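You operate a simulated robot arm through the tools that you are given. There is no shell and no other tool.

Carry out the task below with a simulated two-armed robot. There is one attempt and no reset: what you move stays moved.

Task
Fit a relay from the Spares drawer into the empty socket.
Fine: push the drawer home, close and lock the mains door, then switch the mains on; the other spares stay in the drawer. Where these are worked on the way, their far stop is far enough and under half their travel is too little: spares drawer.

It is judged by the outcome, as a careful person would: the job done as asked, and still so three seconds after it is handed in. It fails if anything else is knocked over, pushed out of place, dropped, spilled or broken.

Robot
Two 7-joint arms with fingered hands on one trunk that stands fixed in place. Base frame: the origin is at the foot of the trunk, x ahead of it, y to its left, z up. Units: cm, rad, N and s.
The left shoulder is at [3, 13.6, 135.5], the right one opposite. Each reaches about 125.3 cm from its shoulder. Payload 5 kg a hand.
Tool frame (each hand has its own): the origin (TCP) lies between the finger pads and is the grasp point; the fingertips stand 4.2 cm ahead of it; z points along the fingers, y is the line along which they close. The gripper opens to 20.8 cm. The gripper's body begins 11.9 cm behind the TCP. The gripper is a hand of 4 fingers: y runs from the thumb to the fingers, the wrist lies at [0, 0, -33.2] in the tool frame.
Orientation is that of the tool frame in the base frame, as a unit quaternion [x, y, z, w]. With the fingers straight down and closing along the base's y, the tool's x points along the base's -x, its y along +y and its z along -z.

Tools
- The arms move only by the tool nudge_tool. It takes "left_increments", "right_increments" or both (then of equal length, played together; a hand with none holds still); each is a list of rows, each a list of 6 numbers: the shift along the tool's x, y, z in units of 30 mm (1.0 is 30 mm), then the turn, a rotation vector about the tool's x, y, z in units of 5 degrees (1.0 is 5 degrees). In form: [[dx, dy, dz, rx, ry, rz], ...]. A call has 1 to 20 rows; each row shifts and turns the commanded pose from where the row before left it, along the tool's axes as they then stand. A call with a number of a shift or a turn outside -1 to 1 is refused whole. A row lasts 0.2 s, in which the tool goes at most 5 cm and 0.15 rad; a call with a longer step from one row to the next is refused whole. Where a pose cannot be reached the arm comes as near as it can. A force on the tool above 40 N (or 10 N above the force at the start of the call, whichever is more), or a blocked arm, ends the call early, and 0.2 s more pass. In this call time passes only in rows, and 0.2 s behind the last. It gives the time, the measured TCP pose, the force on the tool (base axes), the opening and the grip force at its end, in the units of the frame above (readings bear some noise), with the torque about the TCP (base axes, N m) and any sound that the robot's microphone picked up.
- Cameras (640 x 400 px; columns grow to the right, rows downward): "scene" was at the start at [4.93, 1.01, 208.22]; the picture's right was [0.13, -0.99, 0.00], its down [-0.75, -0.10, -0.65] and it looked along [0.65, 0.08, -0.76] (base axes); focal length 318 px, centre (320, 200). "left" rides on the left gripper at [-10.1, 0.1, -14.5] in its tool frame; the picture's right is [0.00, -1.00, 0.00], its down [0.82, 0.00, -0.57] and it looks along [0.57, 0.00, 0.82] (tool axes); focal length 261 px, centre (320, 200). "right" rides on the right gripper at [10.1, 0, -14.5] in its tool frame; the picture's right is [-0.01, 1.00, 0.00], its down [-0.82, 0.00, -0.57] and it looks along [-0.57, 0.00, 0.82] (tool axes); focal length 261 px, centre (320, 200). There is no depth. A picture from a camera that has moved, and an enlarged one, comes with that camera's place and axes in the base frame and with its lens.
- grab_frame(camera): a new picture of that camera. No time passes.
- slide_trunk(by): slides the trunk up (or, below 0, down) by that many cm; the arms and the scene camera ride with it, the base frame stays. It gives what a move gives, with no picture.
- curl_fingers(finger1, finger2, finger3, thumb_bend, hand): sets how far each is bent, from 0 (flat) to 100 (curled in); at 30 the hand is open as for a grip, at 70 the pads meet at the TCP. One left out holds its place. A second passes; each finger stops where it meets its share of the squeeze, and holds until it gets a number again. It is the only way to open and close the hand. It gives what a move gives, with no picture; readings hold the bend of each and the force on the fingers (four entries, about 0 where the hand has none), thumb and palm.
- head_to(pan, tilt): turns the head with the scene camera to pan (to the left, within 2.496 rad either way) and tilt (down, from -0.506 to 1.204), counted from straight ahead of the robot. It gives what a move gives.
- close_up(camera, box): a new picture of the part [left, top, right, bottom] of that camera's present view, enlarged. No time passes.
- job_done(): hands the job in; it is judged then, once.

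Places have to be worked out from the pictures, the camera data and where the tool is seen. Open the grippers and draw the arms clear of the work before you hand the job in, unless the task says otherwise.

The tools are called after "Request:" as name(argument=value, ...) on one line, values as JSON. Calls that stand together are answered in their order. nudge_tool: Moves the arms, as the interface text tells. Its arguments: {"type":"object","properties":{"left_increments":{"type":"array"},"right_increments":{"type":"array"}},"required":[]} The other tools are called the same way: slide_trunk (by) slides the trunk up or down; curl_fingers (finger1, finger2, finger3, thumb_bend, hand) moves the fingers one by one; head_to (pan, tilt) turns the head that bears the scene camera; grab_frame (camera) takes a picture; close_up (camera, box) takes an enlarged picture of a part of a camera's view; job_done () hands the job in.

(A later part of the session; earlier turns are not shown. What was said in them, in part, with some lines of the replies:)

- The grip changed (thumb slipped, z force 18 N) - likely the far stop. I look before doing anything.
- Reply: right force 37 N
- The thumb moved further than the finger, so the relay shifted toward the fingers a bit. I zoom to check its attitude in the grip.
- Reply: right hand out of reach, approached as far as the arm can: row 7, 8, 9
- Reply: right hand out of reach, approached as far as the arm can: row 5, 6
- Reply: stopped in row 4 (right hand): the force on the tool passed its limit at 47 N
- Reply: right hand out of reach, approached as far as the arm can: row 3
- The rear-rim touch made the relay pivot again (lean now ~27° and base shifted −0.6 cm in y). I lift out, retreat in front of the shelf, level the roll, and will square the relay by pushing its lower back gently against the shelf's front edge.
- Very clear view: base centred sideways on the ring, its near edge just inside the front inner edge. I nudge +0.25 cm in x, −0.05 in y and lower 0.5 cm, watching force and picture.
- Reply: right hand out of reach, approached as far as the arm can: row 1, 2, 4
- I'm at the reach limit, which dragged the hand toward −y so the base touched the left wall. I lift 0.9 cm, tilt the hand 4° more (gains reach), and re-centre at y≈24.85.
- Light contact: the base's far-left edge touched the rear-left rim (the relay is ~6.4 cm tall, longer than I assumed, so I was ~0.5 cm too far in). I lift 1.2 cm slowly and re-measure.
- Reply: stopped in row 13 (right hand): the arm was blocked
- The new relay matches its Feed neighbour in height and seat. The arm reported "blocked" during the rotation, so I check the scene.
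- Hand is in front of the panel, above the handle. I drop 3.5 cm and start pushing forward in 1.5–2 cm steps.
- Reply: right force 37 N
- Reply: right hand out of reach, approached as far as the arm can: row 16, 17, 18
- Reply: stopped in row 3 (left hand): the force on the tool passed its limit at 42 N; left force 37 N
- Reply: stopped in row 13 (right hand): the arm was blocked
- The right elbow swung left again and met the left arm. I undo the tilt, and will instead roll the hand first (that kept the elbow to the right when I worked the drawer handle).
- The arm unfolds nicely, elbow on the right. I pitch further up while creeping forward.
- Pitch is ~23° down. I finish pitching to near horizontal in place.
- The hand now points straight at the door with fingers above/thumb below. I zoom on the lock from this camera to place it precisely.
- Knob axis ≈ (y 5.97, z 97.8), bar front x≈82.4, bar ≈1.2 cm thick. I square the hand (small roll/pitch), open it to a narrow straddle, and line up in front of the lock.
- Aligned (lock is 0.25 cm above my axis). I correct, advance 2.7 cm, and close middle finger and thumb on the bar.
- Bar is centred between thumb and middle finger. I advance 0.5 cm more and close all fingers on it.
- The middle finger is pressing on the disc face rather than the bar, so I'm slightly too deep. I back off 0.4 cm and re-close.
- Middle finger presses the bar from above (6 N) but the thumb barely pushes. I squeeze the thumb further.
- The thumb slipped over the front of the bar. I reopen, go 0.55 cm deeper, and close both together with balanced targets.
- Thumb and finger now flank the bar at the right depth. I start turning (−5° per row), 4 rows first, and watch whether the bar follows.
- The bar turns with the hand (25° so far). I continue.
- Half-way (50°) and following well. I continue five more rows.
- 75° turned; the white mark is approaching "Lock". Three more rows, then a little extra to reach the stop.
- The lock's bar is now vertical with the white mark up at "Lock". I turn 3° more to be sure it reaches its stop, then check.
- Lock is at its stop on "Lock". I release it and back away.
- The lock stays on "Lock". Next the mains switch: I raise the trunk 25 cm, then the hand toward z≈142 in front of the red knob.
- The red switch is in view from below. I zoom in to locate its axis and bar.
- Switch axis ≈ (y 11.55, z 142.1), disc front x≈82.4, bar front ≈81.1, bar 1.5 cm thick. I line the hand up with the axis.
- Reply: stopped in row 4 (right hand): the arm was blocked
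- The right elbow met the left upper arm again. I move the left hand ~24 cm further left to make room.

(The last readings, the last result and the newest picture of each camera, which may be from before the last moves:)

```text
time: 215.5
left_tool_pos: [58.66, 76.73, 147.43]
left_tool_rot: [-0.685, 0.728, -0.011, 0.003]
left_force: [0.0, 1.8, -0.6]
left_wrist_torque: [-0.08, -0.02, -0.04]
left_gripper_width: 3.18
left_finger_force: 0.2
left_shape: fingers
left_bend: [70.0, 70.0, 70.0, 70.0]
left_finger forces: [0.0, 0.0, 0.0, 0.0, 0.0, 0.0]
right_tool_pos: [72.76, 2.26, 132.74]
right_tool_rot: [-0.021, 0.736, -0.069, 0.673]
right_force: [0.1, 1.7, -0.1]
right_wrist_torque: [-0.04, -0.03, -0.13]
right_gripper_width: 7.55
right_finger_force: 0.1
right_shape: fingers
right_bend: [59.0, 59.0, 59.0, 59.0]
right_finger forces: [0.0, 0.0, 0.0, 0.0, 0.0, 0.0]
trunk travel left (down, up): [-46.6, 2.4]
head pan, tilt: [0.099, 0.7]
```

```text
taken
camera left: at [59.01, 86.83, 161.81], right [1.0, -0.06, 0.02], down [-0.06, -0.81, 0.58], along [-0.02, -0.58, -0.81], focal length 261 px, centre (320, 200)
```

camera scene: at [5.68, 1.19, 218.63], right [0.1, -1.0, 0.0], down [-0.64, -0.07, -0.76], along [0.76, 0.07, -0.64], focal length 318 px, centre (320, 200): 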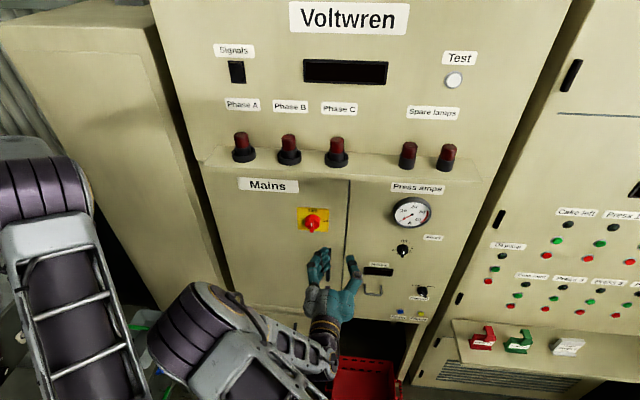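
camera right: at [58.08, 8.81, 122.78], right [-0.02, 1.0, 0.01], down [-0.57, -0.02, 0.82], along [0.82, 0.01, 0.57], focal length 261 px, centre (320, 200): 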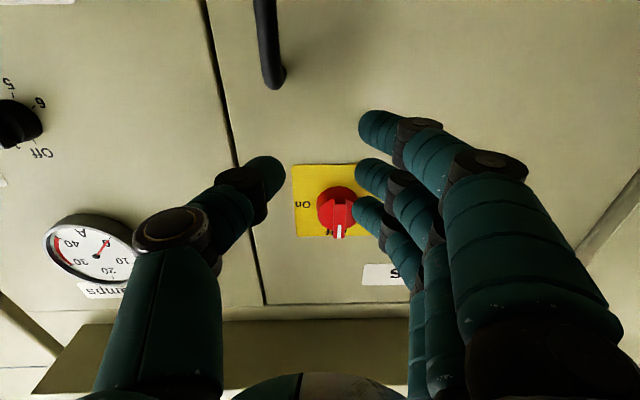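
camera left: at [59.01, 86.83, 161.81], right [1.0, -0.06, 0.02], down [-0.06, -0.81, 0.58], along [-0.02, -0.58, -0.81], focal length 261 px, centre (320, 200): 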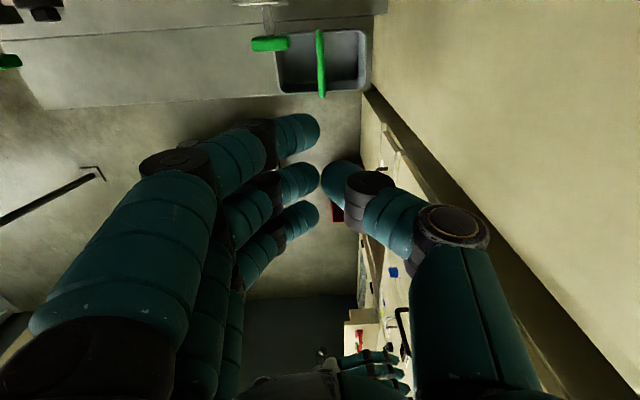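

Room is made. I re-square the right hand and move it stepwise back in line with the switch.

Request:
nudge_tool(right_increments=[[0, 0, 0, -0.85, -0.96, 1], [0, 0, 0, 0, 0, 0.5], [-0.627, 0.62, 0, 0, 0, 0], [-0.627, 0.62, 0, 0, 0, 0], [-0.627, 0.62, 0, 0, 0, 0]])

Request:
grab_frame(camera="scene")

```text
time: 216.9
left_tool_pos: [58.67, 76.5, 147.55]
left_tool_rot: [-0.685, 0.729, -0.012, 0.004]
left_force: [-0.1, -0.9, -0.1]
left_wrist_torque: [-0.01, 0.0, -0.02]
left_gripper_width: 3.11
left_finger_force: 0.1
left_shape: fingers
left_bend: [70.0, 70.0, 70.0, 70.0]
left_finger forces: [0.0, 0.0, 0.0, 0.0, 0.0, 0.1]
right_tool_pos: [73.71, 4.01, 137.46]
right_tool_rot: [0.018, 0.715, -0.014, 0.699]
right_force: [-0.5, 0.5, 0.1]
right_wrist_torque: [0.01, -0.02, 0.0]
right_gripper_width: 7.54
right_finger_force: 0.2
right_shape: fingers
right_bend: [59.0, 59.0, 59.0, 59.0]
right_finger forces: [0.1, 0.1, 0.1, 0.1, 0.0, 0.0]
trunk travel left (down, up): [-46.6, 2.4]
head pan, tilt: [0.099, 0.7]
stopped in row 5 (right hand): the arm was blocked; the commanded pose is now the measured one
```

```text
taken
camera scene: at [5.67, 0.82, 218.63], right [0.1, -1.0, 0.0], down [-0.64, -0.06, -0.76], along [0.76, 0.08, -0.64], focal length 318 px, centre (320, 200)
```

scene: 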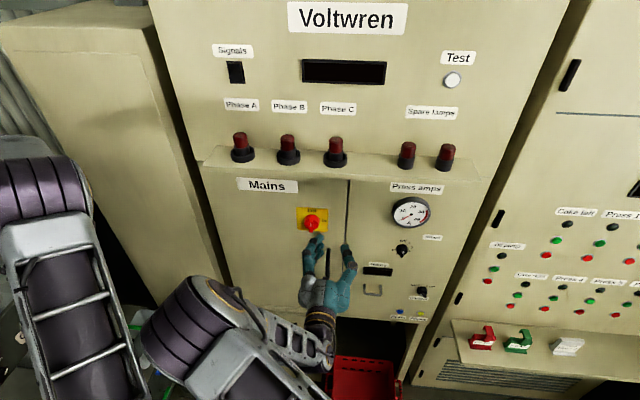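

Still cramped with the elbow on the left. Since the switch bar stands proud of its disc, I'll instead sweep its top end to the right with one extended fingertip, using the elbow-right hand orientation. I retreat a little and roll the hand +90°.

Request:
nudge_tool(right_increments=[[0.3, 0, -0.8, 0, 0, 0], [0.3, 0, -0.5, 0, 0, 1], [0, 0, 0, 0, 0, 1], [0, 0, 0, 0, 0, 1], [0, 0, 0, 0, 0, 1], [0, 0, 0, 0, 0, 1], [0, 0, 0, 0, 0, 1], [0, 0, 0, 0, 0, 1], [0, 0, 0, 0, 0, 1], [0, 0, 0, 0, 0, 1]])

Request:
grab_frame(camera="scene")

```text
time: 219.1
left_tool_pos: [59.01, 76.32, 147.56]
left_tool_rot: [-0.685, 0.729, -0.01, 0.005]
left_force: [0.3, 0.2, -0.2]
left_wrist_torque: [-0.03, 0.02, 0.02]
left_gripper_width: 3.17
left_finger_force: 0.1
left_shape: fingers
left_bend: [70.0, 70.0, 70.0, 70.0]
left_finger forces: [0.0, 0.0, 0.1, 0.0, 0.0, 0.0]
right_tool_pos: [69.77, 4.25, 135.69]
right_tool_rot: [0.291, 0.654, 0.255, 0.65]
right_force: [0.0, 0.3, -0.3]
right_wrist_torque: [-0.03, -0.01, 0.03]
right_gripper_width: 7.55
right_finger_force: 0.0
right_shape: fingers
right_bend: [59.0, 59.0, 59.0, 59.0]
right_finger forces: [0.0, 0.0, 0.0, 0.0, 0.1, 0.0]
trunk travel left (down, up): [-46.6, 2.4]
head pan, tilt: [0.099, 0.7]
```

```text
taken
camera scene: at [5.74, 0.81, 218.63], right [0.1, -1.0, 0.0], down [-0.64, -0.06, -0.76], along [0.76, 0.08, -0.64], focal length 318 px, centre (320, 200)
```

scene: 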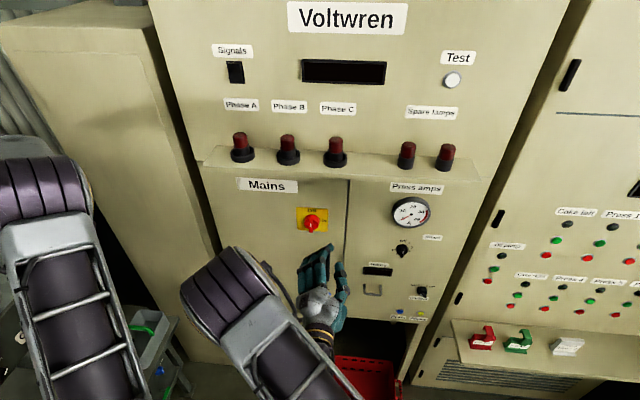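

Elbow is moving right as hoped. Nine more rows of roll.

Request:
nudge_tool(right_increments=[[0, 0, 0, 0, 0, 1], [0, 0, 0, 0, 0, 1], [0, 0, 0, 0, 0, 1], [0, 0, 0, 0, 0, 1], [0, 0, 0, 0, 0, 1], [0, 0, 0, 0, 0, 1], [0, 0, 0, 0, 0, 1], [0, 0, 0, 0, 0, 1], [0, 0, 0, 0, 0, 1]])

Request:
grab_frame(camera="scene")

Request:
grab_frame(camera="right")

```text
time: 221.1
left_tool_pos: [58.89, 76.42, 147.54]
left_tool_rot: [-0.685, 0.728, -0.011, 0.005]
left_force: [-0.7, -0.9, -0.3]
left_wrist_torque: [0.05, 0.04, 0.0]
left_gripper_width: 3.15
left_finger_force: 0.0
left_shape: fingers
left_bend: [70.0, 70.0, 70.0, 70.0]
left_finger forces: [0.1, 0.0, 0.0, 0.0, 0.0, 0.1]
right_tool_pos: [69.8, 4.25, 135.61]
right_tool_rot: [0.52, 0.493, 0.484, 0.503]
right_force: [0.3, -0.4, 0.4]
right_wrist_torque: [0.0, -0.02, 0.01]
right_gripper_width: 7.56
right_finger_force: 0.2
right_shape: fingers
right_bend: [59.0, 59.0, 59.0, 59.0]
right_finger forces: [0.0, 0.0, 0.0, 0.1, 0.0, 0.0]
trunk travel left (down, up): [-46.6, 2.4]
head pan, tilt: [0.099, 0.7]
```

```text
taken
camera scene: at [5.74, 0.8, 218.63], right [0.1, -1.0, 0.0], down [-0.64, -0.06, -0.76], along [0.76, 0.08, -0.64], focal length 318 px, centre (320, 200)
```

scene: 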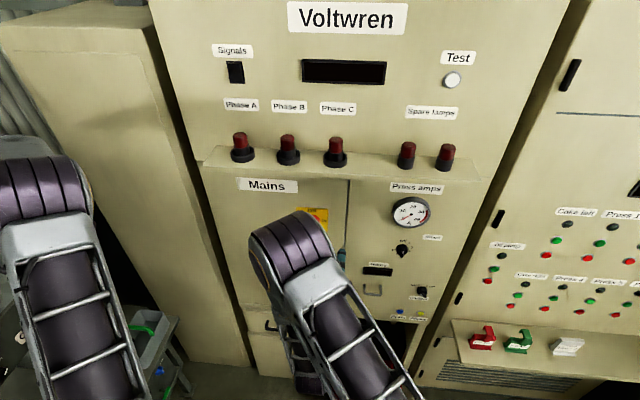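

```text
taken
camera right: at [55.72, 14.97, 136.05], right [0.02, -0.01, 1.0], down [-0.61, -0.79, 0.0], along [0.79, -0.61, -0.03], focal length 261 px, centre (320, 200)
```

right: 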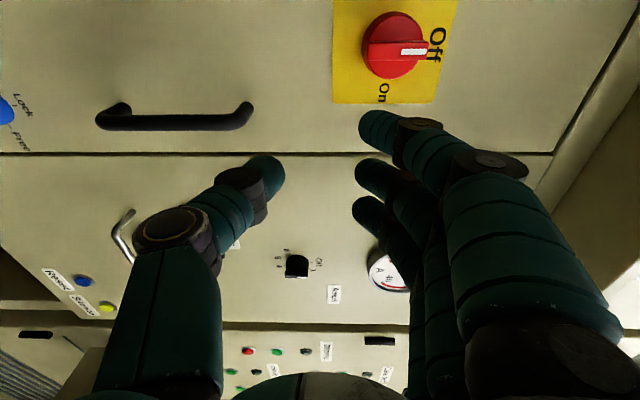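

Perfect view: image right is up, "On" lies below the knob in the picture (world right). I form a pointer with the middle finger (others and thumb tucked) and move it to the left of the bar's top end.

Request:
curl_fingers(hand="right", finger1=85, finger2=59, finger3=85, thumb_bend=76)

Request:
nudge_tool(right_increments=[[0.878, 0.457, 0.215, 0, 0, 0], [0.878, 0.457, 0.215, 0, 0, 0], [0.878, 0.457, 0.215, 0, 0, 0], [0.878, 0.457, 0.215, 0, 0, 0]])

Request:
grab_frame(camera="right")

Request:
grab_frame(camera="scene")

```text
time: 222.1
left_tool_pos: [58.87, 76.5, 147.67]
left_tool_rot: [-0.685, 0.729, -0.012, 0.004]
left_force: [0.6, 0.5, 0.0]
left_wrist_torque: [0.02, -0.03, -0.01]
left_gripper_width: 3.13
left_finger_force: 0.1
left_shape: fingers
left_bend: [70.0, 70.0, 70.0, 70.0]
left_finger forces: [0.0, 0.0, 0.0, 0.0, 0.0, 0.0]
right_tool_pos: [69.7, 4.29, 135.58]
right_tool_rot: [0.519, 0.493, 0.484, 0.504]
right_force: [0.5, -0.1, 0.2]
right_wrist_torque: [0.0, 0.0, 0.0]
right_gripper_width: 3.45
right_finger_force: 0.0
right_shape: fingers
right_bend: [85.0, 59.0, 85.0, 76.0]
right_finger forces: [0.0, 0.1, 0.0, 0.1, 0.0, 0.0]
trunk travel left (down, up): [-46.6, 2.4]
head pan, tilt: [0.099, 0.7]
```

```text
time: 223.1
left_tool_pos: [58.8, 76.46, 147.53]
left_tool_rot: [-0.685, 0.729, -0.011, 0.005]
left_force: [-0.3, 0.5, -0.3]
left_wrist_torque: [-0.06, -0.08, -0.06]
left_gripper_width: 3.16
left_finger_force: 0.1
left_shape: fingers
left_bend: [70.0, 70.0, 70.0, 70.0]
left_finger forces: [0.1, 0.0, 0.0, 0.0, 0.1, 0.0]
right_tool_pos: [72.92, 14.8, 141.18]
right_tool_rot: [0.518, 0.494, 0.483, 0.504]
right_force: [0.8, 0.7, -0.2]
right_wrist_torque: [0.0, -0.03, -0.03]
right_gripper_width: 3.47
right_finger_force: 0.0
right_shape: fingers
right_bend: [85.0, 59.0, 85.0, 76.0]
right_finger forces: [0.0, 0.0, 0.0, 0.0, 0.0, 0.1]
trunk travel left (down, up): [-46.6, 2.4]
head pan, tilt: [0.099, 0.7]
```

```text
taken
camera right: at [58.99, 25.47, 141.52], right [0.02, -0.01, 1.0], down [-0.61, -0.79, 0.01], along [0.79, -0.61, -0.02], focal length 261 px, centre (320, 200)
```

right: 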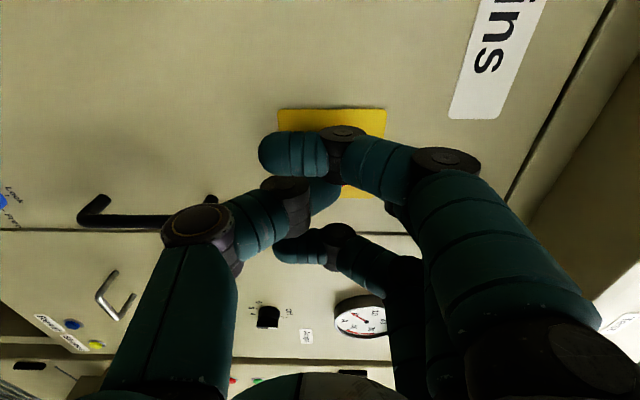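

```text
taken
camera scene: at [5.65, 1.0, 218.64], right [0.1, -1.0, 0.0], down [-0.64, -0.06, -0.76], along [0.76, 0.08, -0.64], focal length 318 px, centre (320, 200)
```

scene: 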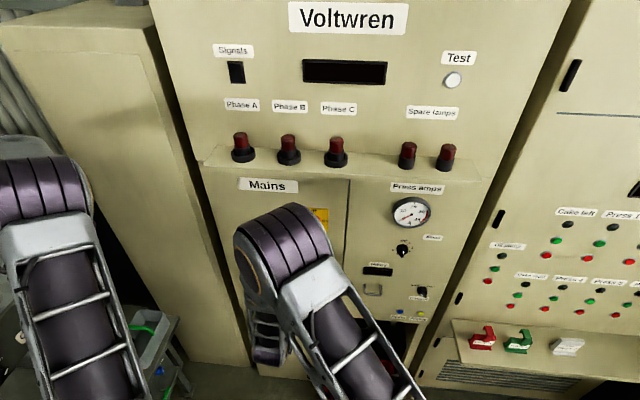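

Finger 1 (nearest the camera) hides the pointer; using finger 1 itself as the pointer gives me a clear view. I swap fingers and shift accordingly.

Request:
curl_fingers(hand="right", finger1=59, finger2=88, finger3=88, thumb_bend=76)

Request:
nudge_tool(right_increments=[[-0.5, 0, 0, 0, 0, 0], [-0.5, 0, 0, 0, 0, 0]])

Request:
grab_frame(camera="right")

Request:
close_up(camera="right", box=[240, 60, 432, 180])

```text
time: 224.1
left_tool_pos: [58.94, 76.35, 147.66]
left_tool_rot: [-0.685, 0.729, -0.011, 0.004]
left_force: [0.1, -0.9, 0.0]
left_wrist_torque: [-0.01, 0.0, -0.02]
left_gripper_width: 3.16
left_finger_force: 0.0
left_shape: fingers
left_bend: [70.0, 70.0, 70.0, 70.0]
left_finger forces: [0.0, 0.0, 0.0, 0.1, 0.0, 0.0]
right_tool_pos: [73.04, 14.66, 141.18]
right_tool_rot: [0.519, 0.493, 0.484, 0.503]
right_force: [1.1, -0.6, 0.1]
right_wrist_torque: [-0.01, -0.01, 0.01]
right_gripper_width: 4.29
right_finger_force: 0.0
right_shape: fingers
right_bend: [59.0, 68.0, 88.0, 76.0]
right_finger forces: [0.1, 0.0, 0.1, 0.0, 0.0, 0.1]
trunk travel left (down, up): [-46.6, 2.4]
head pan, tilt: [0.099, 0.7]
```

```text
time: 224.7
left_tool_pos: [58.83, 76.3, 147.65]
left_tool_rot: [-0.684, 0.729, -0.011, 0.005]
left_force: [-1.3, 0.5, 0.3]
left_wrist_torque: [0.04, -0.01, 0.03]
left_gripper_width: 3.16
left_finger_force: 0.0
left_shape: fingers
left_bend: [70.0, 70.0, 70.0, 70.0]
left_finger forces: [0.0, 0.0, 0.0, 0.0, 0.1, 0.1]
right_tool_pos: [72.78, 11.64, 140.84]
right_tool_rot: [0.519, 0.493, 0.483, 0.504]
right_force: [-0.3, -0.1, 0.2]
right_wrist_torque: [0.01, 0.0, -0.01]
right_gripper_width: 4.32
right_finger_force: 0.0
right_shape: fingers
right_bend: [59.0, 68.0, 88.0, 76.0]
right_finger forces: [0.0, 0.0, 0.1, 0.0, 0.0, 0.1]
trunk travel left (down, up): [-46.6, 2.4]
head pan, tilt: [0.099, 0.7]
```

```text
taken
camera right: at [58.88, 22.35, 141.43], right [0.02, -0.01, 1.0], down [-0.61, -0.79, 0.01], along [0.79, -0.61, -0.03], focal length 261 px, centre (320, 200)
```

right: 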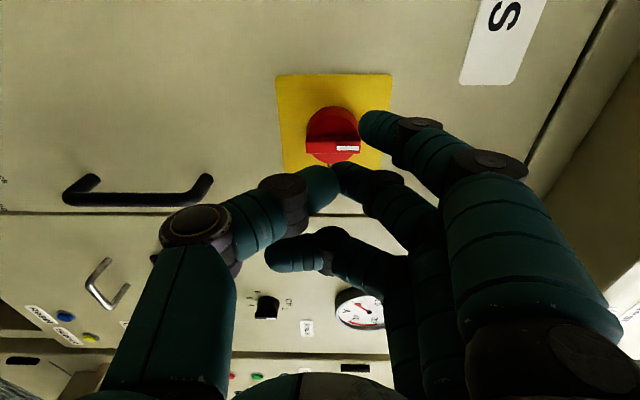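

```text
3.33 times, centred on (336, 120) of right
camera zoom: at [58.88, 22.35, 141.43], right [0.02, -0.01, 1.0], down [-0.61, -0.79, 0.01], along [0.79, -0.61, -0.03], focal length 869 px, centre (267, 467)
```

zoom: 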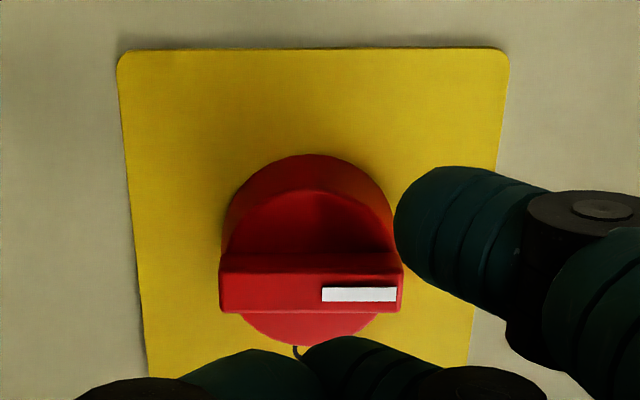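

Clear view now: the pointer finger is to the left (world) of the bar's top end. I advance 3.5 cm so its tip overlaps the bar's depth.

Request:
nudge_tool(right_increments=[[0, 0, 0.4, 0, 0, 0], [0, 0, 0.4, 0, 0, 0], [0, 0, 0.37, 0, 0, 0]])

Request:
close_up(camera="right", box=[240, 60, 432, 180])

```text
time: 225.5
left_tool_pos: [58.8, 76.46, 147.66]
left_tool_rot: [-0.684, 0.729, -0.011, 0.004]
left_force: [0.6, 0.2, 0.6]
left_wrist_torque: [0.0, 0.01, 0.03]
left_gripper_width: 3.16
left_finger_force: 0.0
left_shape: fingers
left_bend: [70.0, 70.0, 70.0, 70.0]
left_finger forces: [0.0, 0.1, 0.0, 0.0, 0.0, 0.0]
right_tool_pos: [76.49, 11.4, 140.89]
right_tool_rot: [0.519, 0.493, 0.484, 0.503]
right_force: [-2.1, 1.4, 0.6]
right_wrist_torque: [-0.02, -0.07, -0.01]
right_gripper_width: 4.28
right_finger_force: 0.1
right_shape: fingers
right_bend: [59.0, 68.0, 88.0, 76.0]
right_finger forces: [0.0, 0.0, 0.0, 0.1, 0.0, 0.0]
trunk travel left (down, up): [-46.6, 2.4]
head pan, tilt: [0.099, 0.7]
```

```text
3.33 times, centred on (336, 120) of right
camera zoom: at [62.46, 22.1, 141.32], right [0.02, -0.01, 1.0], down [-0.61, -0.79, 0.01], along [0.79, -0.61, -0.03], focal length 869 px, centre (267, 467)
```

zoom: 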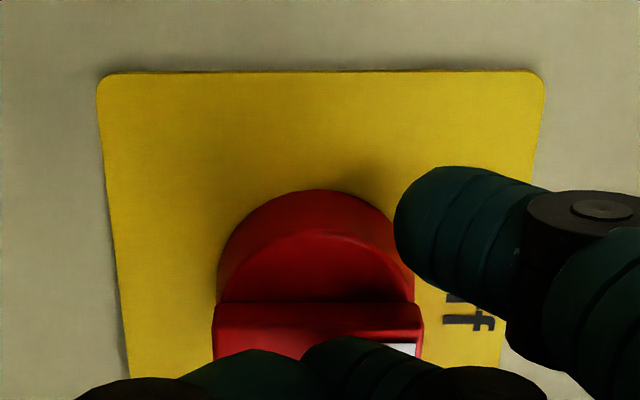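

Pointer tip overlaps the bar's depth (light 2 N touch elsewhere). I back off 0.2 cm and begin the sweep to the right, two rows first.

Request:
nudge_tool(right_increments=[[0, 0, -0.07, 0, 0, 0], [-0.483, 0.05, 0, 0, 0, 0], [-0.35, 0.033, 0.01, 0, 0, 0]])

Request:
close_up(camera="right", box=[240, 60, 432, 180])

Request:
close_up(camera="scene", box=[264, 195, 360, 255])

```text
time: 226.3
left_tool_pos: [58.94, 76.22, 147.56]
left_tool_rot: [-0.685, 0.728, -0.011, 0.004]
left_force: [0.4, 0.7, 0.2]
left_wrist_torque: [0.02, 0.02, 0.03]
left_gripper_width: 3.19
left_finger_force: 0.1
left_shape: fingers
left_bend: [70.0, 70.0, 70.0, 70.0]
left_finger forces: [0.0, 0.0, 0.0, 0.1, 0.0, 0.1]
right_tool_pos: [76.01, 9.05, 141.25]
right_tool_rot: [0.519, 0.493, 0.484, 0.503]
right_force: [1.0, -0.2, -0.5]
right_wrist_torque: [-0.02, 0.05, 0.0]
right_gripper_width: 4.3
right_finger_force: 0.0
right_shape: fingers
right_bend: [59.0, 68.0, 88.0, 76.0]
right_finger forces: [0.0, 0.0, 0.0, 0.0, 0.1, 0.1]
trunk travel left (down, up): [-46.6, 2.4]
head pan, tilt: [0.099, 0.7]
```

```text
3.33 times, centred on (336, 120) of right
camera zoom: at [62.01, 19.71, 141.64], right [0.02, -0.01, 1.0], down [-0.61, -0.79, 0.01], along [0.79, -0.61, -0.03], focal length 869 px, centre (267, 467)
```

zoom: 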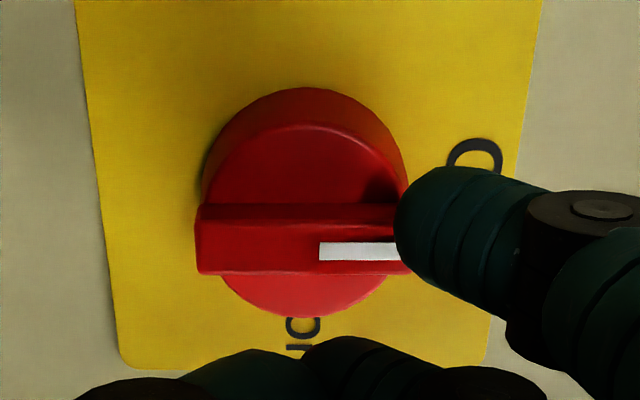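

```text
6.67 times, centred on (312, 225) of scene
camera zoom: at [5.69, 0.8, 218.64], right [0.1, -1.0, 0.0], down [-0.64, -0.06, -0.76], along [0.76, 0.08, -0.64], focal length 2117 px, centre (373, 33)
```

zoom: 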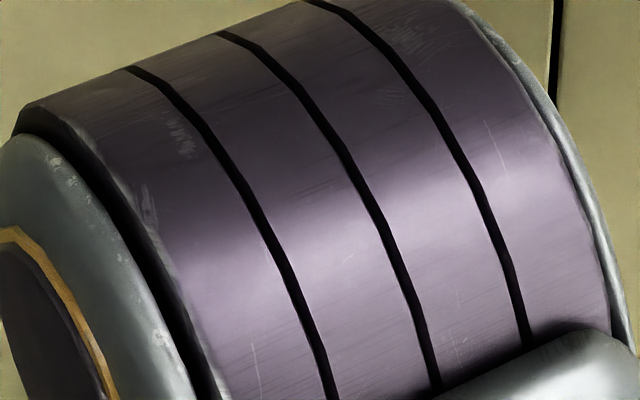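

The pointer passed just in front of the bar, and the thumb/middle finger keep me from going deeper. I back off, open the thumb downward, and tuck the other two fingers fully.

Request:
nudge_tool(right_increments=[[0, 0, -0.6, 0, 0, 0], [0.9, -0.1, -0.2, 0, 0, 0]])

Request:
curl_fingers(hand="right", thumb_bend=46)

Request:
curl_fingers(hand="right", finger2=100, finger3=100)

Request:
grab_frame(camera="right")

```text
time: 226.9
left_tool_pos: [58.86, 76.51, 147.56]
left_tool_rot: [-0.684, 0.729, -0.011, 0.005]
left_force: [-0.5, 1.4, 0.0]
left_wrist_torque: [-0.12, -0.05, -0.02]
left_gripper_width: 3.15
left_finger_force: 0.0
left_shape: fingers
left_bend: [70.0, 70.0, 70.0, 70.0]
left_finger forces: [0.0, 0.0, 0.0, 0.0, 0.1, 0.0]
right_tool_pos: [73.76, 12.27, 141.11]
right_tool_rot: [0.518, 0.494, 0.483, 0.504]
right_force: [0.1, 0.5, -0.8]
right_wrist_torque: [0.0, -0.01, -0.07]
right_gripper_width: 4.31
right_finger_force: 0.0
right_shape: fingers
right_bend: [59.0, 68.0, 88.0, 76.0]
right_finger forces: [0.0, 0.1, 0.0, 0.0, 0.0, 0.0]
trunk travel left (down, up): [-46.6, 2.4]
head pan, tilt: [0.099, 0.7]
```

```text
time: 227.9
left_tool_pos: [58.91, 76.31, 147.73]
left_tool_rot: [-0.685, 0.729, -0.01, 0.005]
left_force: [0.5, 0.9, 0.0]
left_wrist_torque: [-0.04, 0.0, 0.0]
left_gripper_width: 3.17
left_finger_force: 0.1
left_shape: fingers
left_bend: [70.0, 70.0, 70.0, 70.0]
left_finger forces: [0.1, 0.0, 0.0, 0.0, 0.1, 0.1]
right_tool_pos: [73.82, 11.92, 140.88]
right_tool_rot: [0.519, 0.494, 0.483, 0.504]
right_force: [-0.4, -0.4, 0.2]
right_wrist_torque: [0.04, -0.01, -0.01]
right_gripper_width: 10.72
right_finger_force: 0.1
right_shape: fingers
right_bend: [59.0, 88.0, 88.0, 46.0]
right_finger forces: [0.0, 0.0, 0.0, 0.0, 0.0, 0.0]
trunk travel left (down, up): [-46.6, 2.4]
head pan, tilt: [0.099, 0.7]
```

```text
time: 228.9
left_tool_pos: [58.84, 76.45, 147.66]
left_tool_rot: [-0.685, 0.729, -0.012, 0.005]
left_force: [-0.1, -0.4, -0.1]
left_wrist_torque: [0.01, 0.01, 0.01]
left_gripper_width: 3.14
left_finger_force: 0.0
left_shape: fingers
left_bend: [70.0, 70.0, 70.0, 70.0]
left_finger forces: [0.0, 0.1, 0.0, 0.0, 0.0, 0.0]
right_tool_pos: [73.82, 11.97, 141.01]
right_tool_rot: [0.519, 0.493, 0.484, 0.504]
right_force: [0.1, -0.8, -0.1]
right_wrist_torque: [0.03, 0.01, 0.01]
right_gripper_width: 10.76
right_finger_force: 0.0
right_shape: fingers
right_bend: [59.0, 100.0, 100.0, 46.0]
right_finger forces: [0.0, 0.1, 0.1, 0.0, 0.0, 0.0]
trunk travel left (down, up): [-46.6, 2.4]
head pan, tilt: [0.099, 0.7]
```

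```text
taken
camera right: at [59.8, 22.65, 141.47], right [0.02, -0.01, 1.0], down [-0.61, -0.79, 0.01], along [0.79, -0.61, -0.03], focal length 261 px, centre (320, 200)
```

right: 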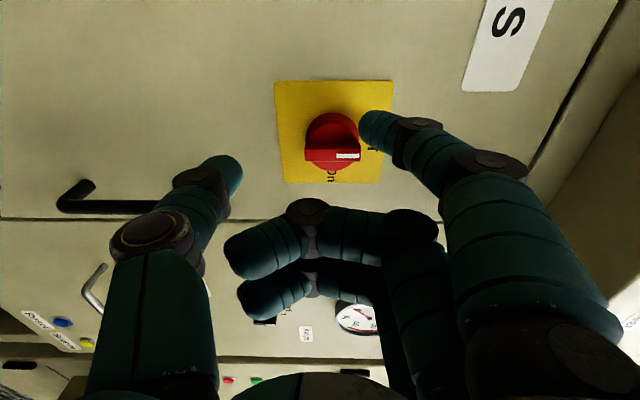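

Now only the pointer finger faces the knob. I lower 0.5 cm and advance to a slightly deeper position, left of the bar.

Request:
nudge_tool(right_increments=[[0.05, -0.167, 0.35, 0, 0, 0], [0, 0, 0.35, 0, 0, 0], [0, 0, 0.33, 0, 0, 0]])

Request:
close_up(camera="right", box=[240, 60, 432, 180])

```text
time: 229.7
left_tool_pos: [58.76, 76.45, 147.59]
left_tool_rot: [-0.684, 0.729, -0.011, 0.005]
left_force: [0.7, 0.4, 0.1]
left_wrist_torque: [0.04, 0.06, 0.0]
left_gripper_width: 3.17
left_finger_force: 0.1
left_shape: fingers
left_bend: [70.0, 70.0, 70.0, 70.0]
left_finger forces: [0.0, 0.0, 0.0, 0.0, 0.1, 0.1]
right_tool_pos: [76.95, 11.91, 140.19]
right_tool_rot: [0.519, 0.494, 0.484, 0.503]
right_force: [0.7, 0.4, 0.1]
right_wrist_torque: [0.01, 0.02, 0.02]
right_gripper_width: 10.75
right_finger_force: 0.1
right_shape: fingers
right_bend: [59.0, 100.0, 100.0, 46.0]
right_finger forces: [0.1, 0.0, 0.0, 0.0, 0.0, 0.0]
trunk travel left (down, up): [-46.6, 2.4]
head pan, tilt: [0.099, 0.7]
```

```text
3.33 times, centred on (336, 120) of right
camera zoom: at [62.94, 22.62, 140.74], right [0.02, -0.01, 1.0], down [-0.61, -0.79, 0.01], along [0.79, -0.61, -0.03], focal length 869 px, centre (267, 467)
```

zoom: 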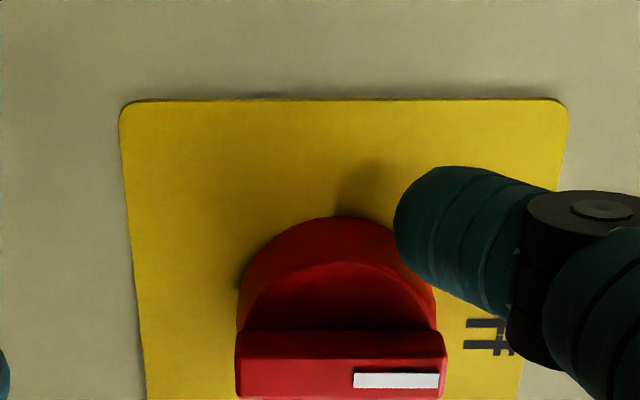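

The tip now overlaps the bar's upper end by ~1.2 cm. I sweep right, three rows, and look.

Request:
nudge_tool(right_increments=[[-0.65, 0.05, 0.01, 0, 0, 0], [-0.283, 0.133, 0, 0, 0, 0], [-0.2, 0, 0, 0, 0, 0]])

Request:
close_up(camera="right", box=[240, 60, 432, 180])

```text
time: 230.5
left_tool_pos: [58.83, 76.5, 147.61]
left_tool_rot: [-0.685, 0.729, -0.011, 0.004]
left_force: [-0.3, -0.6, -1.3]
left_wrist_torque: [0.01, 0.02, -0.03]
left_gripper_width: 3.16
left_finger_force: 0.1
left_shape: fingers
left_bend: [70.0, 70.0, 70.0, 70.0]
left_finger forces: [0.0, 0.0, 0.0, 0.1, 0.1, 0.1]
right_tool_pos: [76.83, 8.49, 141.11]
right_tool_rot: [0.519, 0.493, 0.483, 0.504]
right_force: [-1.1, 1.5, -0.2]
right_wrist_torque: [-0.03, 0.0, 0.04]
right_gripper_width: 10.73
right_finger_force: 0.5
right_shape: fingers
right_bend: [59.0, 100.0, 100.0, 46.0]
right_finger forces: [0.8, 0.1, 0.1, 0.0, 0.0, 0.0]
trunk travel left (down, up): [-46.6, 2.4]
head pan, tilt: [0.099, 0.7]
```

```text
3.33 times, centred on (336, 120) of right
camera zoom: at [62.72, 19.13, 141.47], right [0.02, -0.01, 1.0], down [-0.61, -0.79, 0.01], along [0.79, -0.61, -0.03], focal length 869 px, centre (267, 467)
```

zoom: 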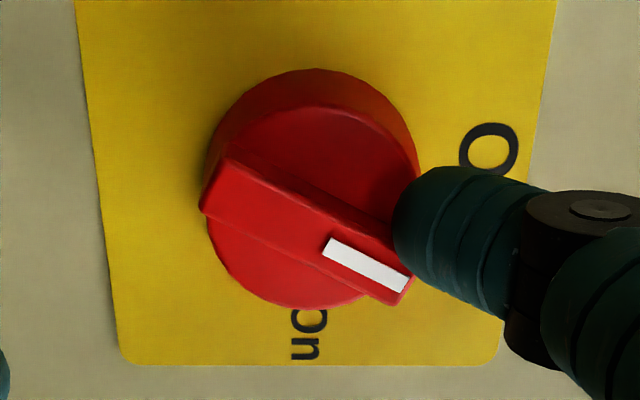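

The bar is turning with very little force (~25°). I continue along the arc in small steps.

Request:
nudge_tool(right_increments=[[-0.13, -0.06, 0, 0, 0, 0], [-0.13, -0.08, 0, 0, 0, 0], [-0.12, -0.1, 0, 0, 0, 0]])

Request:
close_up(camera="right", box=[240, 60, 432, 180])

```text
time: 231.3
left_tool_pos: [58.94, 76.42, 147.65]
left_tool_rot: [-0.685, 0.728, -0.011, 0.005]
left_force: [0.5, -0.2, -0.2]
left_wrist_torque: [0.01, 0.0, 0.0]
left_gripper_width: 3.19
left_finger_force: 0.0
left_shape: fingers
left_bend: [70.0, 70.0, 70.0, 70.0]
left_finger forces: [0.0, 0.1, 0.0, 0.0, 0.0, 0.0]
right_tool_pos: [76.68, 7.19, 140.26]
right_tool_rot: [0.519, 0.494, 0.483, 0.503]
right_force: [-0.2, -0.3, 0.7]
right_wrist_torque: [-0.01, -0.06, 0.01]
right_gripper_width: 10.91
right_finger_force: 0.6
right_shape: fingers
right_bend: [59.0, 100.0, 100.0, 46.0]
right_finger forces: [0.9, 0.0, 0.0, 0.0, 0.0, 0.0]
trunk travel left (down, up): [-46.6, 2.4]
head pan, tilt: [0.099, 0.7]
```

```text
3.33 times, centred on (336, 120) of right
camera zoom: at [62.62, 17.88, 140.65], right [0.02, -0.01, 1.0], down [-0.61, -0.79, 0.01], along [0.79, -0.61, -0.03], focal length 869 px, centre (267, 467)
```

zoom: 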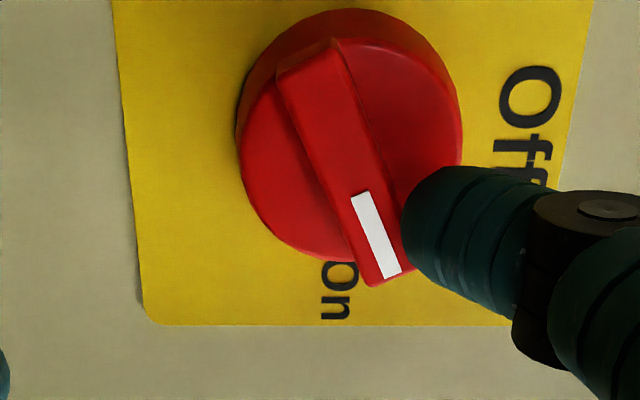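

The pointer is ~65° toward "On". I finish by pushing downward (−z) in small steps.

Request:
nudge_tool(right_increments=[[-0.03, -0.12, 0, 0, 0, 0], [-0.01, -0.12, 0, 0, 0, 0], [0, -0.1, 0, 0, 0, 0]])

Request:
close_up(camera="right", box=[240, 40, 432, 160])

```text
time: 232.1
left_tool_pos: [58.89, 76.45, 147.6]
left_tool_rot: [-0.684, 0.729, -0.011, 0.005]
left_force: [1.0, 1.0, -0.4]
left_wrist_torque: [0.0, 0.03, -0.03]
left_gripper_width: 3.13
left_finger_force: 0.0
left_shape: fingers
left_bend: [70.0, 70.0, 70.0, 70.0]
left_finger forces: [0.0, 0.0, 0.0, 0.2, 0.1, 0.0]
right_tool_pos: [76.67, 7.16, 139.21]
right_tool_rot: [0.519, 0.493, 0.484, 0.504]
right_force: [-1.7, -1.6, 1.7]
right_wrist_torque: [0.13, -0.12, -0.03]
right_gripper_width: 11.14
right_finger_force: 1.7
right_shape: fingers
right_bend: [58.0, 100.0, 100.0, 46.0]
right_finger forces: [2.6, 0.0, 0.0, 0.1, 0.0, 0.0]
trunk travel left (down, up): [-46.6, 2.4]
head pan, tilt: [0.099, 0.7]
```

```text
3.33 times, centred on (336, 100) of right
camera zoom: at [62.5, 17.85, 139.73], right [0.02, -0.01, 1.0], down [-0.61, -0.79, 0.01], along [0.79, -0.61, -0.03], focal length 869 px, centre (267, 533)
```

zoom: 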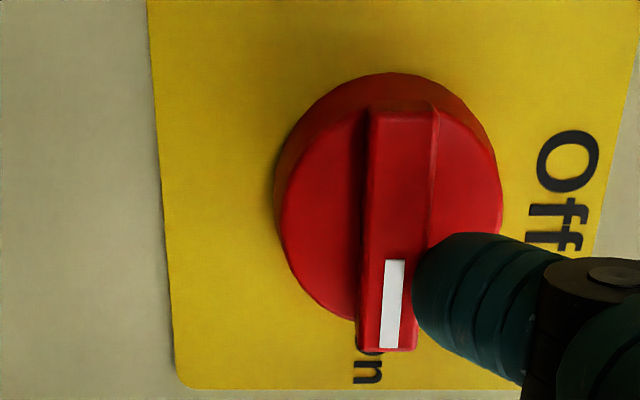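

The pointer is now at "On". I press slightly more to be sure it is at the end of its travel.

Request:
nudge_tool(right_increments=[[0, -0.1, 0, 0, 0, 0]])

Request:
close_up(camera="right", box=[240, 40, 432, 160])

```text
time: 232.5
left_tool_pos: [58.84, 76.45, 147.61]
left_tool_rot: [-0.685, 0.729, -0.011, 0.005]
left_force: [0.1, 0.4, -0.8]
left_wrist_torque: [-0.02, 0.01, 0.0]
left_gripper_width: 3.17
left_finger_force: 0.1
left_shape: fingers
left_bend: [70.0, 70.0, 70.0, 70.0]
left_finger forces: [0.1, 0.1, 0.1, 0.0, 0.0, 0.0]
right_tool_pos: [76.45, 7.28, 139.11]
right_tool_rot: [0.518, 0.493, 0.484, 0.504]
right_force: [-3.2, -2.8, 3.7]
right_wrist_torque: [0.26, -0.29, -0.05]
right_gripper_width: 11.32
right_finger_force: 2.6
right_shape: fingers
right_bend: [57.0, 100.0, 100.0, 46.0]
right_finger forces: [5.1, 0.1, 0.1, 0.0, 0.0, 0.1]
trunk travel left (down, up): [-46.6, 2.4]
head pan, tilt: [0.099, 0.7]
```

```text
3.33 times, centred on (336, 100) of right
camera zoom: at [62.49, 17.9, 139.43], right [0.02, -0.01, 1.0], down [-0.61, -0.79, 0.0], along [0.79, -0.61, -0.03], focal length 869 px, centre (267, 533)
```

zoom: 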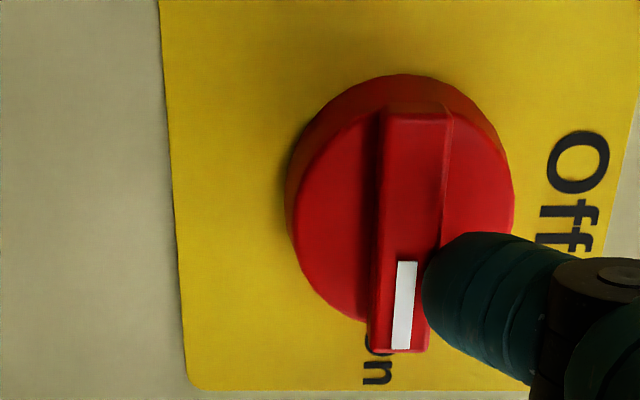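

The bar no longer moves and force rises — it's at its stop on "On". I relieve and withdraw the hand straight back.

Request:
nudge_tool(right_increments=[[0, 0.2, 0, 0, 0, 0], [0, 0.1, -0.6, 0, 0, 0], [0, 0, -1, 0, 0, 0], [0, 0, -1, 0, 0, 0], [0, 0, -1, 0, 0, 0]])

Request:
grab_frame(camera="scene")

Request:
grab_frame(camera="right")

```text
time: 233.7
left_tool_pos: [58.72, 76.48, 147.72]
left_tool_rot: [-0.685, 0.729, -0.012, 0.005]
left_force: [0.1, -0.1, 0.4]
left_wrist_torque: [-0.03, -0.11, 0.0]
left_gripper_width: 3.16
left_finger_force: 0.0
left_shape: fingers
left_bend: [70.0, 70.0, 70.0, 70.0]
left_finger forces: [0.1, 0.0, 0.1, 0.1, 0.0, 0.1]
right_tool_pos: [65.8, 7.73, 140.06]
right_tool_rot: [0.518, 0.493, 0.485, 0.504]
right_force: [-0.2, 0.4, 0.0]
right_wrist_torque: [0.02, 0.01, 0.02]
right_gripper_width: 10.82
right_finger_force: 0.1
right_shape: fingers
right_bend: [59.0, 100.0, 100.0, 46.0]
right_finger forces: [0.0, 0.1, 0.0, 0.1, 0.0, 0.0]
trunk travel left (down, up): [-46.6, 2.4]
head pan, tilt: [0.099, 0.7]
```

```text
taken
camera scene: at [5.5, 0.9, 218.64], right [0.1, -1.0, 0.0], down [-0.64, -0.06, -0.77], along [0.76, 0.08, -0.64], focal length 318 px, centre (320, 200)
```

scene: 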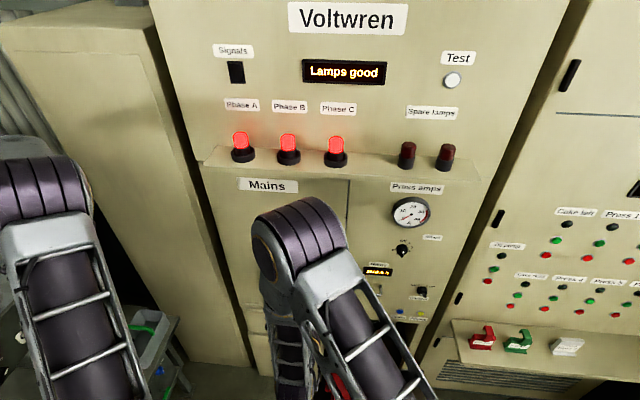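

```text
taken
camera right: at [51.78, 18.38, 140.54], right [0.02, -0.01, 1.0], down [-0.61, -0.79, 0.01], along [0.79, -0.61, -0.02], focal length 261 px, centre (320, 200)
```

right: 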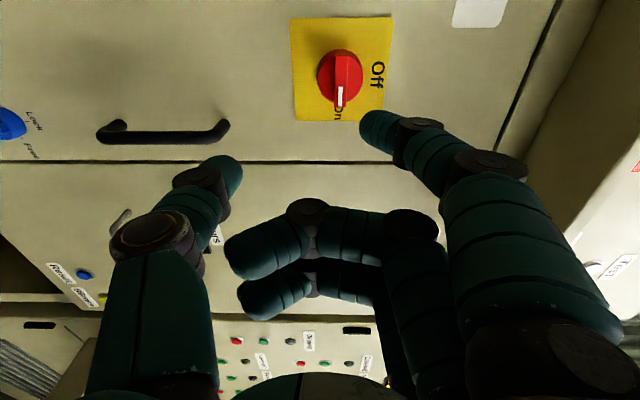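

Mains is live: phase lamps A/B/C are lit and the display reads "Lamps good". I draw the right hand back and to the right, then open both hands.

Request:
nudge_tool(right_increments=[[-0.5, 0, -0.5, 0, 0, 0], [-0.9, 0, -0.4, 0, 0, 0], [-0.9, 0, -0.4, 0, 0, 0], [-0.9, 0, -0.4, 0, 0, 0], [-0.9, 0, -0.3, 0, 0, 0], [-0.9, 0, -0.3, 0, 0, 0]])

Request:
grab_frame(camera="scene")

```text
time: 235.1
left_tool_pos: [59.11, 76.32, 147.5]
left_tool_rot: [-0.684, 0.729, -0.012, 0.005]
left_force: [-0.2, -0.4, 0.0]
left_wrist_torque: [0.03, 0.1, -0.02]
left_gripper_width: 3.16
left_finger_force: 0.0
left_shape: fingers
left_bend: [70.0, 70.0, 70.0, 70.0]
left_finger forces: [0.0, 0.0, 0.1, 0.1, 0.0, 0.1]
right_tool_pos: [59.28, -6.49, 139.07]
right_tool_rot: [0.518, 0.492, 0.484, 0.505]
right_force: [1.1, -0.5, 0.1]
right_wrist_torque: [-0.02, 0.0, 0.05]
right_gripper_width: 10.82
right_finger_force: 0.1
right_shape: fingers
right_bend: [59.0, 100.0, 100.0, 46.0]
right_finger forces: [0.0, 0.0, 0.0, 0.0, 0.0, 0.0]
right hand out of reach, approached as far as the arm can: row 6
trunk travel left (down, up): [-46.6, 2.4]
head pan, tilt: [0.099, 0.7]
```

```text
taken
camera scene: at [5.87, 0.79, 218.63], right [0.1, -1.0, 0.0], down [-0.64, -0.06, -0.76], along [0.76, 0.08, -0.65], focal length 318 px, centre (320, 200)
```

scene: 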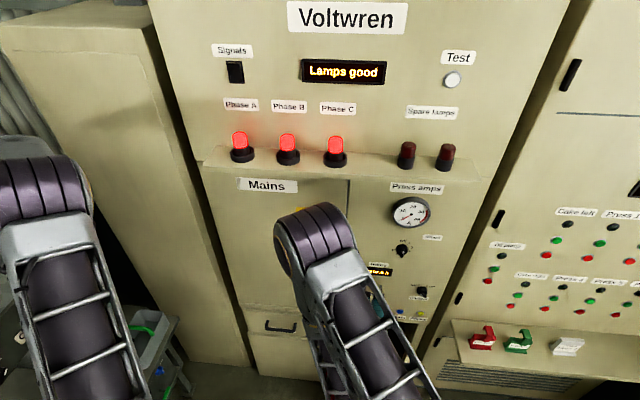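

I pitch the hand down (unfolding the arm) to clear the front of the cabinet further.

Request:
nudge_tool(right_increments=[[0, 0, -0.2, 1, 0, 0], [0, 0, -0.2, 1, 0, 0], [0, 0, -0.2, 1, 0, 0], [0, 0, -0.2, 1, 0, 0], [0, 0, -0.2, 1, 0, 0], [0, 0, -0.2, 1, 0, 0], [0, 0, 0, 1, 0, 0], [0, 0, 0, 1, 0, 0], [0, 0, 0, 1, 0, 0], [0, 0, 0, 1, 0, 0]])

Request:
grab_frame(camera="scene")

```text
time: 237.3
left_tool_pos: [58.76, 76.42, 147.56]
left_tool_rot: [-0.684, 0.73, -0.011, 0.004]
left_force: [0.5, 0.7, -0.4]
left_wrist_torque: [-0.03, 0.0, -0.01]
left_gripper_width: 3.14
left_finger_force: 0.2
left_shape: fingers
left_bend: [70.0, 70.0, 70.0, 70.0]
left_finger forces: [0.1, 0.1, 0.1, 0.1, 0.0, 0.0]
right_tool_pos: [60.51, -3.08, 136.89]
right_tool_rot: [0.683, 0.652, 0.229, 0.236]
right_force: [-0.1, 0.2, 0.0]
right_wrist_torque: [0.05, 0.01, 0.02]
right_gripper_width: 10.8
right_finger_force: 0.0
right_shape: fingers
right_bend: [59.0, 100.0, 100.0, 46.0]
right_finger forces: [0.0, 0.1, 0.0, 0.1, 0.0, 0.0]
right hand out of reach, approached as far as the arm can: row 1, 2, 3, 4, 5
trunk travel left (down, up): [-46.6, 2.4]
head pan, tilt: [0.099, 0.7]
```

```text
taken
camera scene: at [5.71, 0.87, 218.63], right [0.1, -1.0, 0.0], down [-0.64, -0.06, -0.76], along [0.76, 0.08, -0.64], focal length 318 px, centre (320, 200)
```

scene: 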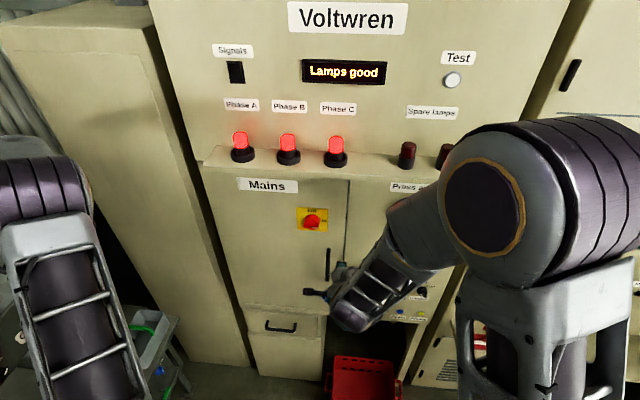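

The elbow is on the right and the view is clear. I move the right hand further right/back and open both hands.

Request:
nudge_tool(right_increments=[[-0.8, 0, -0.4, 0, 0, 0], [-0.8, 0, -0.4, 0, 0, 0], [-0.8, 0, -0.4, 0, 0, 0], [-0.8, 0, -0.4, 0, 0, 0], [-0.8, 0, -0.4, 0, 0, 0]])

Request:
curl_fingers(hand="right", finger1=30, finger2=30, finger3=30, thumb_bend=30)

Request:
curl_fingers(hand="left", finger1=30, finger2=30, finger3=30, thumb_bend=30)

Request:
grab_frame(camera="scene")

Request:
close_up(camera="scene", box=[200, 160, 360, 260])

Request:
close_up(camera="scene", box=[200, 240, 400, 365])

```text
time: 238.5
left_tool_pos: [58.76, 76.37, 147.66]
left_tool_rot: [-0.684, 0.729, -0.011, 0.005]
left_force: [0.3, -0.8, 0.4]
left_wrist_torque: [0.07, 0.01, -0.01]
left_gripper_width: 3.15
left_finger_force: 0.1
left_shape: fingers
left_bend: [70.0, 70.0, 70.0, 70.0]
left_finger forces: [0.0, 0.0, 0.1, 0.1, 0.0, 0.1]
right_tool_pos: [57.33, -14.78, 142.1]
right_tool_rot: [0.684, 0.652, 0.229, 0.236]
right_force: [0.6, -1.0, 0.0]
right_wrist_torque: [0.07, -0.02, 0.06]
right_gripper_width: 10.82
right_finger_force: 0.0
right_shape: fingers
right_bend: [59.0, 100.0, 100.0, 46.0]
right_finger forces: [0.0, 0.1, 0.1, 0.0, 0.1, 0.0]
right hand out of reach, approached as far as the arm can: row 5
trunk travel left (down, up): [-46.6, 2.4]
head pan, tilt: [0.099, 0.7]
```

```text
time: 239.5
left_tool_pos: [58.85, 76.32, 147.66]
left_tool_rot: [-0.684, 0.729, -0.012, 0.005]
left_force: [-0.2, 0.3, -0.2]
left_wrist_torque: [0.02, 0.02, -0.05]
left_gripper_width: 3.18
left_finger_force: 0.1
left_shape: fingers
left_bend: [70.0, 70.0, 70.0, 70.0]
left_finger forces: [0.0, 0.0, 0.1, 0.1, 0.0, 0.0]
right_tool_pos: [57.28, -14.76, 142.09]
right_tool_rot: [0.683, 0.652, 0.23, 0.236]
right_force: [-0.3, -0.1, 0.2]
right_wrist_torque: [0.01, -0.01, -0.02]
right_gripper_width: 22.33
right_finger_force: 0.0
right_shape: fingers
right_bend: [30.0, 30.0, 30.0, 30.0]
right_finger forces: [0.1, 0.0, 0.1, 0.0, 0.0, 0.1]
trunk travel left (down, up): [-46.6, 2.4]
head pan, tilt: [0.099, 0.7]
```

```text
time: 240.5
left_tool_pos: [58.88, 76.43, 147.6]
left_tool_rot: [-0.685, 0.729, -0.011, 0.004]
left_force: [-0.2, 0.3, -0.7]
left_wrist_torque: [0.04, -0.01, -0.01]
left_gripper_width: 22.31
left_finger_force: 0.1
left_shape: fingers
left_bend: [30.0, 30.0, 30.0, 30.0]
left_finger forces: [0.1, 0.0, 0.0, 0.1, 0.0, 0.1]
right_tool_pos: [57.27, -14.69, 142.12]
right_tool_rot: [0.683, 0.651, 0.229, 0.237]
right_force: [-1.3, 0.7, -0.9]
right_wrist_torque: [0.01, -0.02, 0.01]
right_gripper_width: 22.34
right_finger_force: 0.0
right_shape: fingers
right_bend: [30.0, 30.0, 30.0, 30.0]
right_finger forces: [0.1, 0.0, 0.1, 0.0, 0.1, 0.0]
trunk travel left (down, up): [-46.6, 2.4]
head pan, tilt: [0.099, 0.7]
```

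```text
taken
camera scene: at [5.69, 0.85, 218.64], right [0.1, -1.0, 0.0], down [-0.64, -0.06, -0.76], along [0.76, 0.08, -0.64], focal length 318 px, centre (320, 200)
```

scene: 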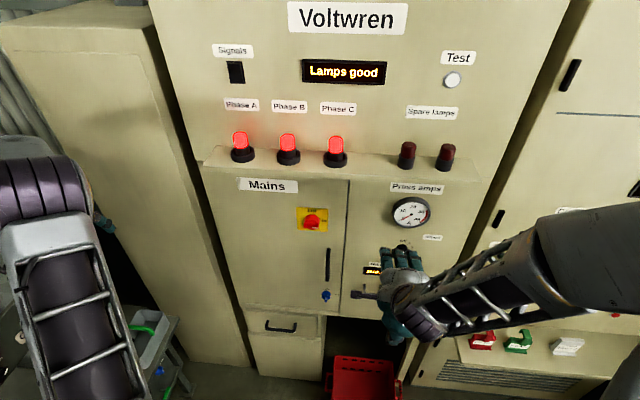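

```text
4.00 times, centred on (280, 210) of scene
camera zoom: at [5.69, 0.85, 218.64], right [0.1, -1.0, 0.0], down [-0.64, -0.06, -0.76], along [0.76, 0.08, -0.64], focal length 1270 px, centre (480, 160)
```

zoom: 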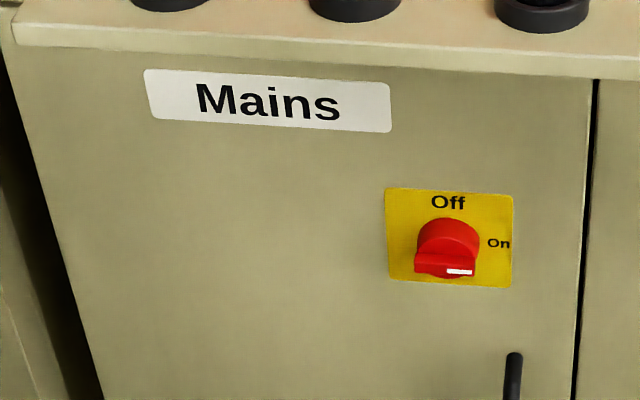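

```text
3.20 times, centred on (300, 302) of scene
camera zoom: at [5.69, 0.85, 218.64], right [0.1, -1.0, 0.0], down [-0.64, -0.06, -0.76], along [0.76, 0.08, -0.64], focal length 1016 px, centre (384, -128)
```

zoom: 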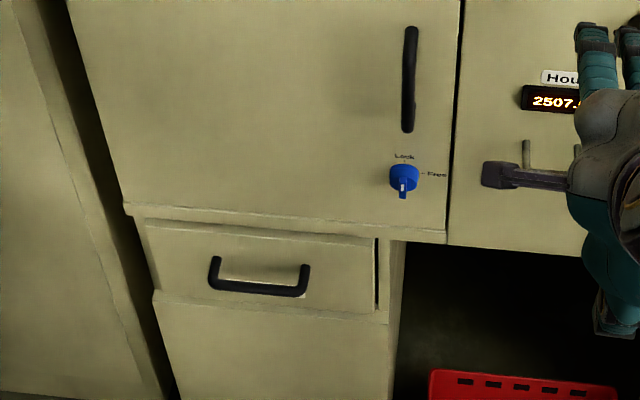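

Everything reads right: door shut and on "Lock", mains "On", drawer home, lamps lit. I pull the right arm back a bit further from the panel before handing in.

Request:
nudge_tool(right_increments=[[0, 0, 0, 1, 0, 0], [0, 0, 0, 1, 0, 0], [0, 0, 0, 1, 0, 0], [0, 0, 0, 1, 0, 0], [0, 0, 0, 1, 0, 0], [0, 0, 0, 1, 0, 0], [0, -0.8, 0, 0, 0, 0], [0, -0.8, 0, 0, 0, 0], [0, -0.8, 0, 0, 0, 0]])

Request:
grab_frame(camera="scene")

```text
time: 242.5
left_tool_pos: [58.86, 76.42, 147.8]
left_tool_rot: [-0.685, 0.729, -0.011, 0.004]
left_force: [-1.1, -0.8, 0.6]
left_wrist_torque: [-0.06, -0.05, 0.01]
left_gripper_width: 22.32
left_finger_force: 0.1
left_shape: fingers
left_bend: [30.0, 30.0, 30.0, 30.0]
left_finger forces: [0.1, 0.0, 0.1, 0.1, 0.1, 0.0]
right_tool_pos: [50.25, -14.3, 140.88]
right_tool_rot: [0.72, 0.689, 0.054, 0.052]
right_force: [-0.4, -1.0, -0.7]
right_wrist_torque: [0.05, -0.08, -0.01]
right_gripper_width: 22.44
right_finger_force: 0.1
right_shape: fingers
right_bend: [30.0, 30.0, 30.0, 30.0]
right_finger forces: [0.1, 0.0, 0.0, 0.1, 0.0, 0.0]
trunk travel left (down, up): [-46.6, 2.4]
head pan, tilt: [0.099, 0.7]
```

```text
taken
camera scene: at [5.61, 0.89, 218.64], right [0.1, -0.99, 0.0], down [-0.64, -0.06, -0.77], along [0.76, 0.08, -0.64], focal length 318 px, centre (320, 200)
```

scene: 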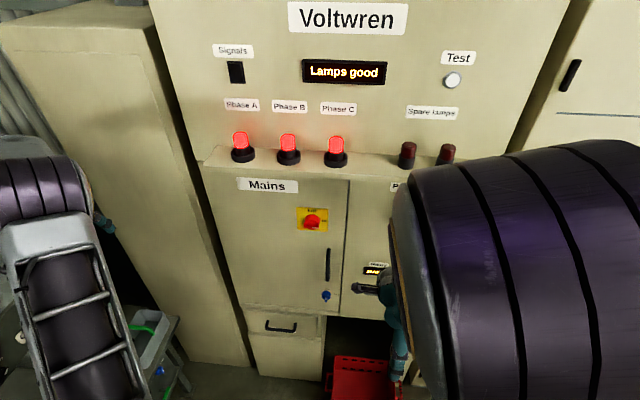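

Both hands are open and clear of the cabinet; relay fitted, drawer home, door locked, mains on with lamps lit. I hand the job in.

Request:
job_done()

```text
The job is handed in.
```

I fitted a relay from the Spares drawer into the empty Pump socket. I pushed the drawer home, closed the mains door and turned its lock to "Lock", then switched the mains on. When I handed in, the three phase lamps were lit and the display read "Lamps good".

- **Relay:** it took several tries to seat, and I set it down in the drawer twice to re-grip it. It now stands upright in the socket at the same height as the Feed relay.
- **Other spares:** the two left over stayed in the drawer. My thumb briefly pressed on one of them, at up to 47 N. It stayed upright and did not appear to shift.
- **Arms:** my right elbow bumped my left arm several times while I was turning the hand. Neither arm was holding anything then, and I saw nothing else moved or knocked over.

Both hands are open and drawn back from the cabinet.
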